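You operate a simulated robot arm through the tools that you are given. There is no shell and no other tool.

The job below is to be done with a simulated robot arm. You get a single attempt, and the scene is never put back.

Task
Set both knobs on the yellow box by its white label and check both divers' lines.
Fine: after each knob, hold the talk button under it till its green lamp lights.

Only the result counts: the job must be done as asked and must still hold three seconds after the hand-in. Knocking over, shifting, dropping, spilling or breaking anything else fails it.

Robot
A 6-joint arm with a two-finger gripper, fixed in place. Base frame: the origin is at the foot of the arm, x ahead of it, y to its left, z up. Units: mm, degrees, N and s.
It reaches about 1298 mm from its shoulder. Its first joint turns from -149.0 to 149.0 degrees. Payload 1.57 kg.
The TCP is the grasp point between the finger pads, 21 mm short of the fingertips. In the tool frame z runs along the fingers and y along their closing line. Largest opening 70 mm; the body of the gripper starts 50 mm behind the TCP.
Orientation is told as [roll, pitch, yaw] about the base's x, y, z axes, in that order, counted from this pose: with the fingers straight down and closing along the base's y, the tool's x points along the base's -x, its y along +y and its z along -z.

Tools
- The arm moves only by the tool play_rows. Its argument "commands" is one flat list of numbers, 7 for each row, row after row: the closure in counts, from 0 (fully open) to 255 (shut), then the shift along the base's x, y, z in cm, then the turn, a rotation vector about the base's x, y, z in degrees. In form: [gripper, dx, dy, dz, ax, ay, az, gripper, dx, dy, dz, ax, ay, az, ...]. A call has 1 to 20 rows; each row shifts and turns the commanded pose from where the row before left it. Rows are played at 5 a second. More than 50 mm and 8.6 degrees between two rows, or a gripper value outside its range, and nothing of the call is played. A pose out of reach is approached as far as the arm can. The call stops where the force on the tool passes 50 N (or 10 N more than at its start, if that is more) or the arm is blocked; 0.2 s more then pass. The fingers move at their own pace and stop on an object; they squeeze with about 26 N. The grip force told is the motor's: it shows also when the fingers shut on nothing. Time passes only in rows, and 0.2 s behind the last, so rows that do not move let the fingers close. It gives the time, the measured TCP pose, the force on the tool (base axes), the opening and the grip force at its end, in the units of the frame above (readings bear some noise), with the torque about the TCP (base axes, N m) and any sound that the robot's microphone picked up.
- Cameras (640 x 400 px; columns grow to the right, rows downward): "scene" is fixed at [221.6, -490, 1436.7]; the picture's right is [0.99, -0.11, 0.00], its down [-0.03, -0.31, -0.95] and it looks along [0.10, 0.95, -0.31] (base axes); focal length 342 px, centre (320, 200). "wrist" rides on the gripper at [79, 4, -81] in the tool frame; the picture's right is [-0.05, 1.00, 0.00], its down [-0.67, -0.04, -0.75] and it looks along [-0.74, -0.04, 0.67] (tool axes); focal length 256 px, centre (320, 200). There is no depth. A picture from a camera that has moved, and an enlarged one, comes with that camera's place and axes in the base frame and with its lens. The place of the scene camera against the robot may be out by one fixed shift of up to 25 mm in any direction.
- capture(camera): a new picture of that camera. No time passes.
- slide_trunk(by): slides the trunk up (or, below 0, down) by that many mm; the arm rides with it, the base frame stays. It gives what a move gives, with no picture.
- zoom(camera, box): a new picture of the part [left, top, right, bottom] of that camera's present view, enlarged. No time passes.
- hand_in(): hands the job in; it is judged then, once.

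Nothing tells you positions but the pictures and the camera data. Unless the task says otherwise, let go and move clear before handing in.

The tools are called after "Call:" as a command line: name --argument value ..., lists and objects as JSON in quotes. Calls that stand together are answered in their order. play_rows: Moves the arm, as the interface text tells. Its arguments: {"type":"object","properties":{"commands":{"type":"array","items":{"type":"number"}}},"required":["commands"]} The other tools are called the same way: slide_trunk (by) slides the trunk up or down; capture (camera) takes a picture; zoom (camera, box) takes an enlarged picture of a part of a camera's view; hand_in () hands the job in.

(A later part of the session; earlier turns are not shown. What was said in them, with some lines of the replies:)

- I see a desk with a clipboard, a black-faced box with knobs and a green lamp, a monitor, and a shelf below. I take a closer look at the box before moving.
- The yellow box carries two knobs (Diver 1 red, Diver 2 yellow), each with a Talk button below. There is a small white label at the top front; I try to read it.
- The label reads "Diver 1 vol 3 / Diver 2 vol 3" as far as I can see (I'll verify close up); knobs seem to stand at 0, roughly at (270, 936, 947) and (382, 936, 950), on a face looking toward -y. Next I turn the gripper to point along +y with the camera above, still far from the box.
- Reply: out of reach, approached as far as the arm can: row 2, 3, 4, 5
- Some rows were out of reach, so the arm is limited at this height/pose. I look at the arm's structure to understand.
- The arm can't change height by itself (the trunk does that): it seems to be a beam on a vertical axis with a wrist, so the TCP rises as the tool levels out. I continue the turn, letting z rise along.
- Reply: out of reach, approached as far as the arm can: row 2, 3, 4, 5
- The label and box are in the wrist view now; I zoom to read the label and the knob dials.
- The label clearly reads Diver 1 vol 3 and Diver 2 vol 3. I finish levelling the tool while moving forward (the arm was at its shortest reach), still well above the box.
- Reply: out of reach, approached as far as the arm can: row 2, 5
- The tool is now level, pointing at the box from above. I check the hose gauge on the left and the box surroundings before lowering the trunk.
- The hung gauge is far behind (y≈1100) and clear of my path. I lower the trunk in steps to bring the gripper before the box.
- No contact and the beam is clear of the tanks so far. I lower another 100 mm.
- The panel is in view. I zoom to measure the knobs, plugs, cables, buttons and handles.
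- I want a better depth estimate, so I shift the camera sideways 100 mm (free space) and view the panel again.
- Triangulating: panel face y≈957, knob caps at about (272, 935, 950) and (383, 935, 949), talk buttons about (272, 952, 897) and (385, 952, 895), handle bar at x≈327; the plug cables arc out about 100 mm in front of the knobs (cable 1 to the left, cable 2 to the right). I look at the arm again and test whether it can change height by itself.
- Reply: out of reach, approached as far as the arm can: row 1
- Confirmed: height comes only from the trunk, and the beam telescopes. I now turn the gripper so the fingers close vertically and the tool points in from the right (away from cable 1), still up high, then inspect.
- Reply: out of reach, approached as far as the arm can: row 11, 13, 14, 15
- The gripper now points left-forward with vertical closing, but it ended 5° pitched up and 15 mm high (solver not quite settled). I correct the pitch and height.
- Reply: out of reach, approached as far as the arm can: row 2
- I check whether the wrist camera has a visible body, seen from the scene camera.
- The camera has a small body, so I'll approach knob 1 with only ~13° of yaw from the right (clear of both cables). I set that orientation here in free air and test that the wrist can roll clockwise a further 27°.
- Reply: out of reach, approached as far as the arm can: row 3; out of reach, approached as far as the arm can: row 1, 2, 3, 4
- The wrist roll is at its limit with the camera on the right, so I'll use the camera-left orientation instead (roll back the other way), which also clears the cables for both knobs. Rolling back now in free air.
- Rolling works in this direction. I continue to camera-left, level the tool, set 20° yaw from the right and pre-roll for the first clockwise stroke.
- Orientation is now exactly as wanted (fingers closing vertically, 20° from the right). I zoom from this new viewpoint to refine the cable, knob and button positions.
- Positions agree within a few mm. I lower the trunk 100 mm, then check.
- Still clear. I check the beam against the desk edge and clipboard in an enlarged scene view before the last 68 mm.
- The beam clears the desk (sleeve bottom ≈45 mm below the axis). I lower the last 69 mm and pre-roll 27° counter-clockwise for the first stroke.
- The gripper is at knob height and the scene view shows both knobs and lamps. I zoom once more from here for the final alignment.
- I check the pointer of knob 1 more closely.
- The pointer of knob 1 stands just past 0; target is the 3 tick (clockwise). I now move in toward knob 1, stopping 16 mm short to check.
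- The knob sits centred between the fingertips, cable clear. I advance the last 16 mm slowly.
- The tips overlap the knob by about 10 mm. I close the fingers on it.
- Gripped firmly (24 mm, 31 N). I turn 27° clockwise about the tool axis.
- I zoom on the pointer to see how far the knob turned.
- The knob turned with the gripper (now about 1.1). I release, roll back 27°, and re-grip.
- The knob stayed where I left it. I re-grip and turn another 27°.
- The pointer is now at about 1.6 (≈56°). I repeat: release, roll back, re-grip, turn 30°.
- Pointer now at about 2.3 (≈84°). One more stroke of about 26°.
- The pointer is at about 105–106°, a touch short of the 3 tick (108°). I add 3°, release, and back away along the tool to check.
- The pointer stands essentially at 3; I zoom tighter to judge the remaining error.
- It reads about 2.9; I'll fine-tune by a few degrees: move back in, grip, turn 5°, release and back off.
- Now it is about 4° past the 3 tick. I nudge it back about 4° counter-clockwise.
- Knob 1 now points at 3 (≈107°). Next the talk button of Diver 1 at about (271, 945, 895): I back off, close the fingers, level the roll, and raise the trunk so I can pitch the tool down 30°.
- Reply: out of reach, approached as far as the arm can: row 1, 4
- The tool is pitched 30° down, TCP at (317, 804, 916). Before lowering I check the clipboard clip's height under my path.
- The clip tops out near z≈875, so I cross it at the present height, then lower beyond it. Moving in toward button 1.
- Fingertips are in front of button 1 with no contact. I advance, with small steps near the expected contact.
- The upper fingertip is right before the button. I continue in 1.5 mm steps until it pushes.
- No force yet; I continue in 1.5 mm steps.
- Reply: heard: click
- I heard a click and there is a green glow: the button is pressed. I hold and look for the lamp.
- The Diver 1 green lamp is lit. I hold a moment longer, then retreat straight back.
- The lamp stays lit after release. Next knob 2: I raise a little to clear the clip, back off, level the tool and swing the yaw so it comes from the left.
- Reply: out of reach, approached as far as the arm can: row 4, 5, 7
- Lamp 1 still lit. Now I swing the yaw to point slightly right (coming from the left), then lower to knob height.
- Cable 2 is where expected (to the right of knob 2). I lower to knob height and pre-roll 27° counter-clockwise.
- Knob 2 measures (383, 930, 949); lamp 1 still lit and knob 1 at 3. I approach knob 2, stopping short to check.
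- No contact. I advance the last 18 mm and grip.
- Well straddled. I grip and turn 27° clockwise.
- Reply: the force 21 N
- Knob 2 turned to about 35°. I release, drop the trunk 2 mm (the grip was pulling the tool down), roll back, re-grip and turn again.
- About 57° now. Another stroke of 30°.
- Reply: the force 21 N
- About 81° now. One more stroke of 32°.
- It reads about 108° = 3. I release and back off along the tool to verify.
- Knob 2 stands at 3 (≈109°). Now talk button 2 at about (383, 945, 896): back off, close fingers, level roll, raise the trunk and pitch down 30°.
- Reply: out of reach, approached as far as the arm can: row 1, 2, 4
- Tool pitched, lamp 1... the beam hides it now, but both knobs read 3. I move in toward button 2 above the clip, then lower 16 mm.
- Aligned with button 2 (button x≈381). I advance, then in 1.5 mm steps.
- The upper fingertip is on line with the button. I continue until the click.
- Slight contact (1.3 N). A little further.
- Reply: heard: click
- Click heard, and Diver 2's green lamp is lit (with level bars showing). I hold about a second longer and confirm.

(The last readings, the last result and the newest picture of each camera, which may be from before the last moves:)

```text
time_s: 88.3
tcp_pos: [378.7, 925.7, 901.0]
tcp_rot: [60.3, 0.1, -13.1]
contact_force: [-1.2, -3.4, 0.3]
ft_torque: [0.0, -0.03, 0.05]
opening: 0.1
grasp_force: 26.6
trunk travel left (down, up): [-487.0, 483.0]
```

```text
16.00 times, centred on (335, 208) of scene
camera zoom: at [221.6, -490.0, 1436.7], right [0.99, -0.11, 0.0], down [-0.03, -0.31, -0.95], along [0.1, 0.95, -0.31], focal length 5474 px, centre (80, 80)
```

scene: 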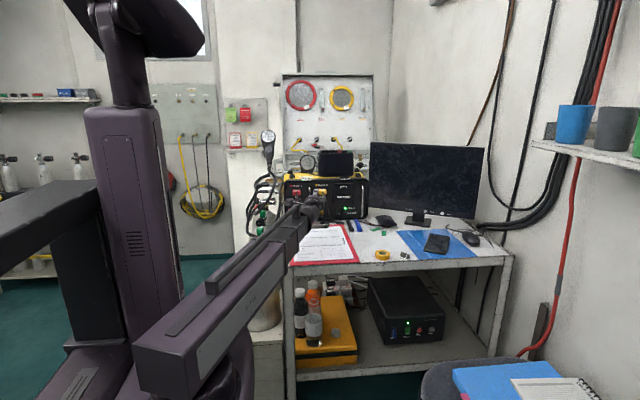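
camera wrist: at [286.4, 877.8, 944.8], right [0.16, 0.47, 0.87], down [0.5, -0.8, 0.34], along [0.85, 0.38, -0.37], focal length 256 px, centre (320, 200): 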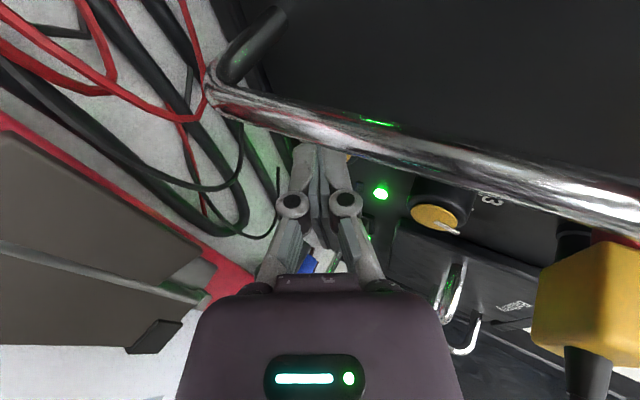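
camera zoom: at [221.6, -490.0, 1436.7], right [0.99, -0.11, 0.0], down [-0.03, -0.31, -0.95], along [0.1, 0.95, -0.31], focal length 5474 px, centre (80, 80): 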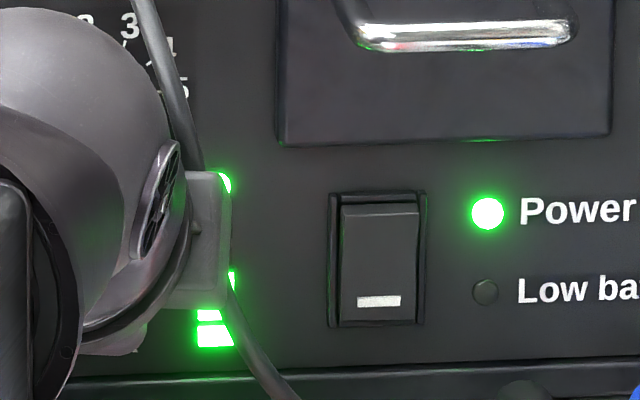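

Lamp 2 is clearly lit. I retreat straight back, raise, and move clear of the box.

Call:
play_rows --commands '[255, 0, -0.5, 0, 0, 0, 0, 255, 0, -1.0, 0, 0, 0, 0, 255, 0, -1.5, 0, 0, 0, 0, 255, 0, -1.0, 0, 0, 0, 0]'

Call:
slide_trunk --by 20

Call:
play_rows --commands '[255, -0.8, -3, 0, 0, 0, 0, 255, -0.8, -3, 0, 0, 0, 0, 255, -0.8, -3, 0, 0, 0, 0, 255, 0, 0, 0, 0, 0, 0]'

Call:
capture --camera "wrist"

Call:
zoom --camera "scene" --box '[280, 175, 360, 230]'

```text
time_s: 89.3
tcp_pos: [380.8, 885.6, 901.5]
tcp_rot: [60.3, 0.0, -13.0]
contact_force: [0.3, -0.5, -0.2]
ft_torque: [-0.01, -0.03, 0.0]
opening: 0.2
grasp_force: 25.9
trunk travel left (down, up): [-487.0, 483.0]
```

```text
time_s: 90.0
tcp_pos: [381.0, 886.5, 920.6]
tcp_rot: [60.4, 0.0, -13.1]
contact_force: [-0.2, -0.6, 0.1]
ft_torque: [-0.03, 0.01, -0.01]
opening: 0.0
grasp_force: 25.7
trunk travel left (down, up): [-507.0, 463.0]
```

```text
time_s: 91.0
tcp_pos: [356.5, 796.6, 920.1]
tcp_rot: [60.2, 0.1, -13.0]
contact_force: [-0.7, -0.2, -0.1]
ft_torque: [-0.01, -0.03, 0.04]
opening: 0.0
grasp_force: 25.9
trunk travel left (down, up): [-507.0, 463.0]
```

```text
taken
camera wrist: at [264.2, 747.3, 964.8], right [0.16, 0.47, 0.87], down [0.5, -0.8, 0.34], along [0.85, 0.38, -0.37], focal length 256 px, centre (320, 200)
```

wrist: 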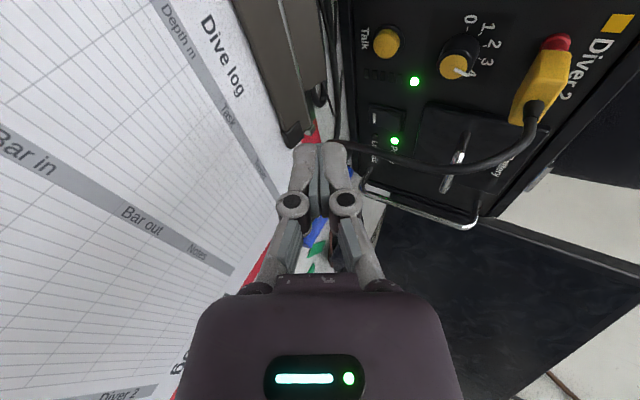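

```text
7.27 times, centred on (320, 202) of scene
camera zoom: at [221.6, -490.0, 1436.7], right [0.99, -0.11, 0.0], down [-0.03, -0.31, -0.95], along [0.1, 0.95, -0.31], focal length 2488 px, centre (320, 182)
```

zoom: 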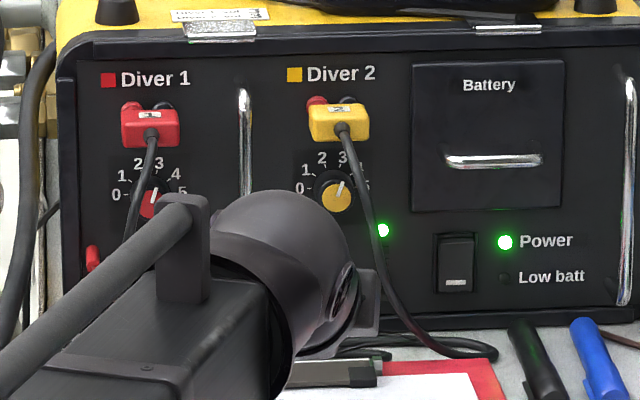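

Lamp 2 stays lit after release. I raise the trunk clear and verify the whole panel.

Call:
slide_trunk --by 200

Call:
capture --camera "scene"

Call:
zoom --camera "scene" --box '[280, 175, 345, 225]'

Call:
capture --camera "wrist"

```text
time_s: 93.2
tcp_pos: [356.8, 796.6, 1120.9]
tcp_rot: [60.2, 0.1, -13.0]
contact_force: [-0.5, 0.0, -0.6]
ft_torque: [-0.01, 0.03, 0.0]
opening: 0.0
grasp_force: 25.8
trunk travel left (down, up): [-707.0, 263.0]
```

```text
taken
```

scene: 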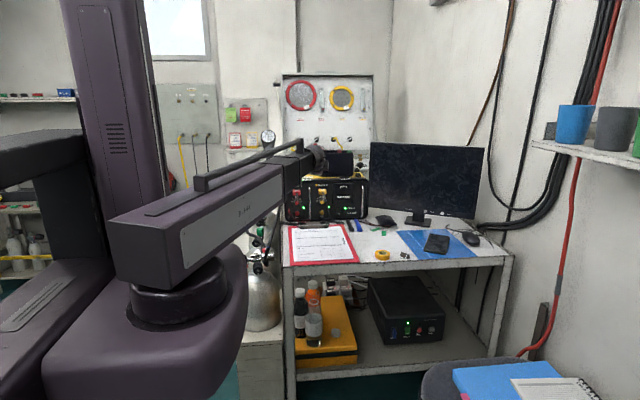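

```text
8.00 times, centred on (312, 200) of scene
camera zoom: at [221.6, -490.0, 1436.7], right [0.99, -0.11, 0.0], down [-0.03, -0.31, -0.95], along [0.1, 0.95, -0.31], focal length 2737 px, centre (380, 200)
```

zoom: 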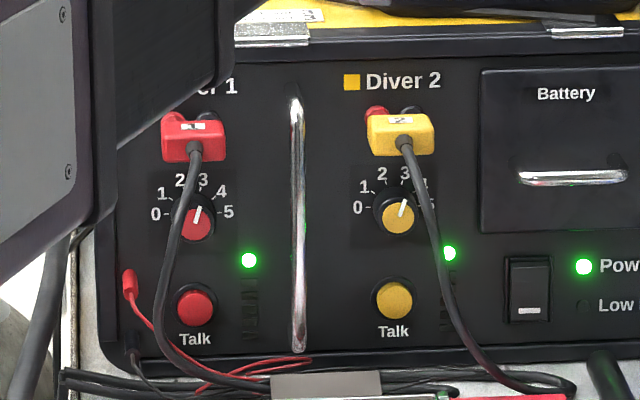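

```text
taken
camera wrist: at [264.2, 747.6, 1164.6], right [0.16, 0.47, 0.87], down [0.5, -0.8, 0.34], along [0.85, 0.38, -0.37], focal length 256 px, centre (320, 200)
```

wrist: 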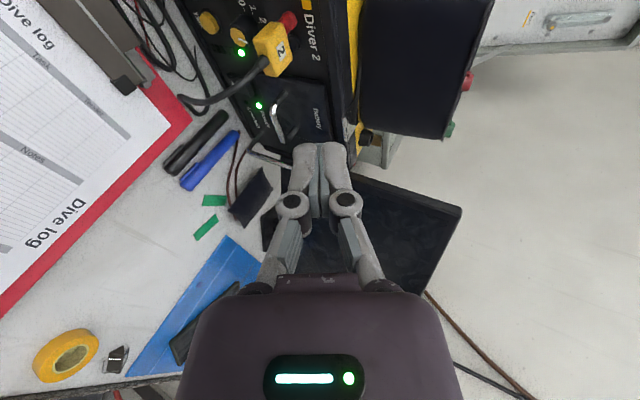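

Both lamps lit. One last close look at both pointers.

Call:
zoom --camera "scene" --box '[288, 190, 310, 208]'

Call:
zoom --camera "scene" --box '[312, 190, 334, 208]'

Call:
zoom --camera "scene" --box '[280, 210, 400, 275]'

```text
16.00 times, centred on (299, 199) of scene
camera zoom: at [221.6, -490.0, 1436.7], right [0.99, -0.11, 0.0], down [-0.03, -0.31, -0.95], along [0.1, 0.95, -0.31], focal length 5474 px, centre (656, 216)
```

zoom: 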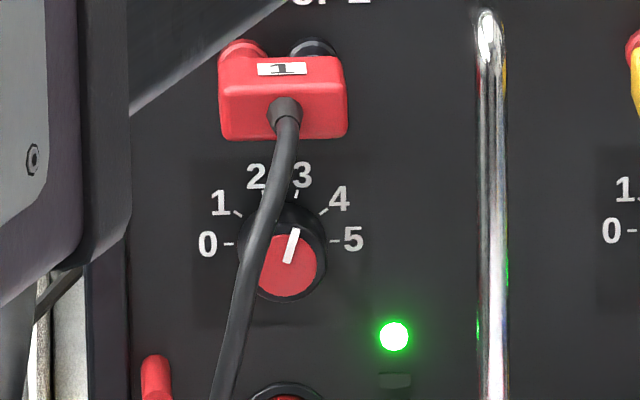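

```text
16.00 times, centred on (323, 199) of scene
camera zoom: at [221.6, -490.0, 1436.7], right [0.99, -0.11, 0.0], down [-0.03, -0.31, -0.95], along [0.1, 0.95, -0.31], focal length 5474 px, centre (272, 216)
```

zoom: 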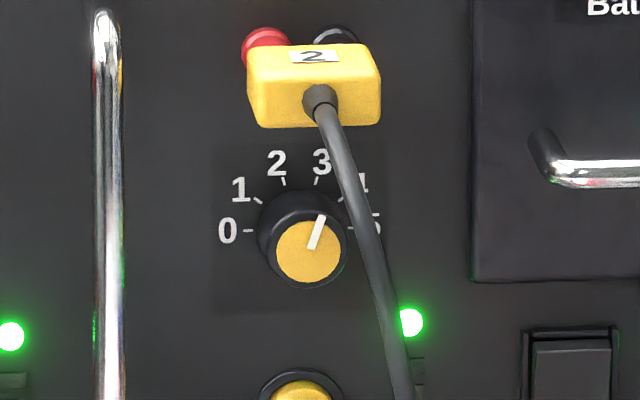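

```text
5.33 times, centred on (340, 242) of scene
camera zoom: at [221.6, -490.0, 1436.7], right [0.99, -0.11, 0.0], down [-0.03, -0.31, -0.95], along [0.1, 0.95, -0.31], focal length 1825 px, centre (213, -27)
```

zoom: 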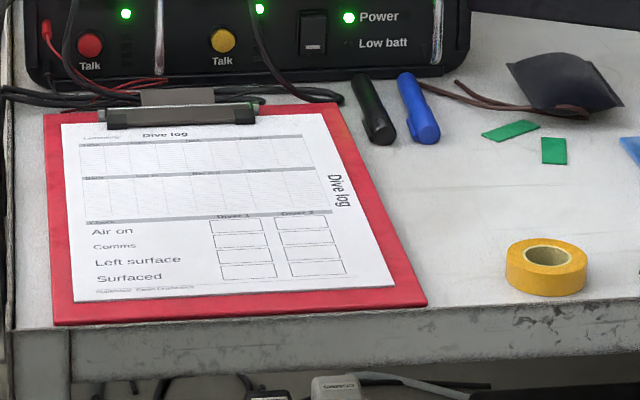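

Both read 3; I double-check with the wrist camera, moving it over knob 1 at this safe height.

Call:
zoom --camera "wrist" --box '[220, 10, 260, 50]'

Call:
play_rows --commands '[255, -4, -1, 0, 0, 0, 0, 255, -4, -1, 0, 0, 0, 0, 255, -4, -1, 0, 0, 0, 0]'

Call:
capture --camera "wrist"

```text
10.00 times, centred on (240, 30) of wrist
camera zoom: at [264.2, 747.6, 1164.6], right [0.16, 0.47, 0.87], down [0.5, -0.8, 0.34], along [0.85, 0.38, -0.37], focal length 2560 px, centre (1120, 1900)
```

zoom: 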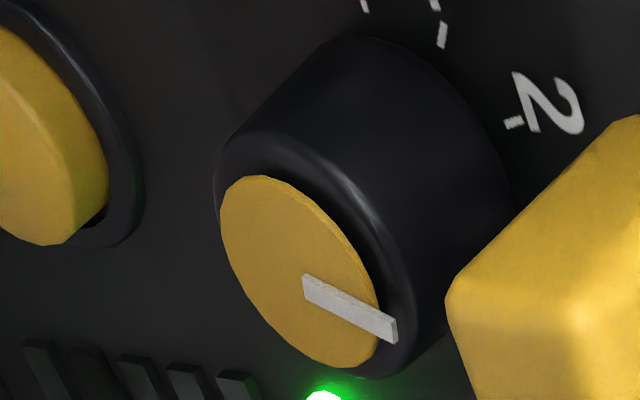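

```text
time_s: 94.0
tcp_pos: [236.0, 764.8, 1119.1]
tcp_rot: [60.4, 0.1, -13.0]
contact_force: [-0.1, -0.7, -0.3]
ft_torque: [0.01, -0.01, 0.03]
opening: 0.1
grasp_force: 26.0
trunk travel left (down, up): [-707.0, 263.0]
```

```text
taken
camera wrist: at [143.4, 715.7, 1164.8], right [0.16, 0.47, 0.87], down [0.5, -0.8, 0.34], along [0.85, 0.38, -0.37], focal length 256 px, centre (320, 200)
```

wrist: 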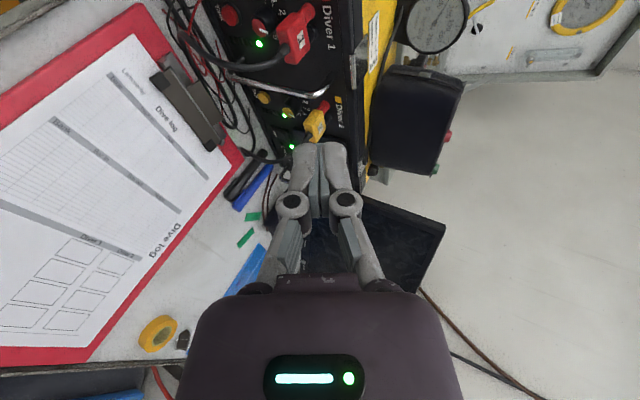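

Call:
zoom --camera "wrist" --box '[242, 8, 282, 48]'

```text
10.00 times, centred on (262, 28) of wrist
camera zoom: at [143.4, 715.7, 1164.8], right [0.16, 0.47, 0.87], down [0.5, -0.8, 0.34], along [0.85, 0.38, -0.37], focal length 2560 px, centre (900, 1920)
```

zoom: 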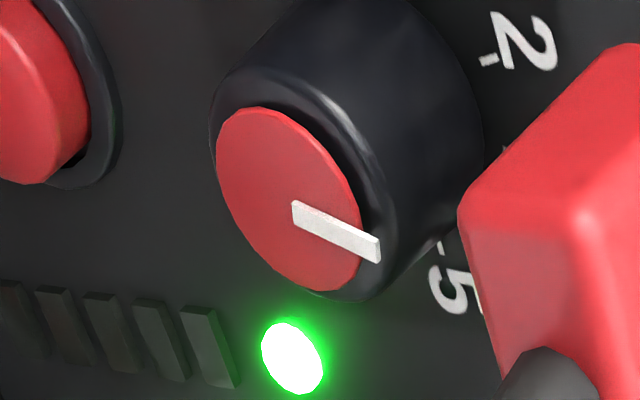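

Knob 1 measures ≈108° and knob 2 ≈109–110°, both on the 3 mark. Both green lamps are lit, nothing else was moved and the arm is clear, so I hand in.

Call:
hand_in

```text
The job is handed in.
```

The job is handed in. Both knobs stand at 3, as the white label asks ("Diver 1 vol 3, Diver 2 vol 3"), and both divers' lines are checked. I don't have the judge's verdict.

| Line | Knob reading | Talk button |
|---|---|---|
| Diver 1 | about 108°, on the 3 mark (108°) | pressed after the knob was set; green lamp lit and stayed lit |
| Diver 2 | about 110°, 2° past the 3 mark | pressed after the knob was set; green lamp lit and stayed lit |

- **Knob 1:** it went about 4° past 3 during the last adjustment, so I turned it back before pressing the button.
- **Lamps:** both were still lit when I last looked, just before handing in.
- **Surroundings:** I touched only the knobs and talk buttons. In the last pictures the clipboard, pens and cables looked unmoved.
- **Arm:** it is clear of the box, with the closed gripper raised above the desk.
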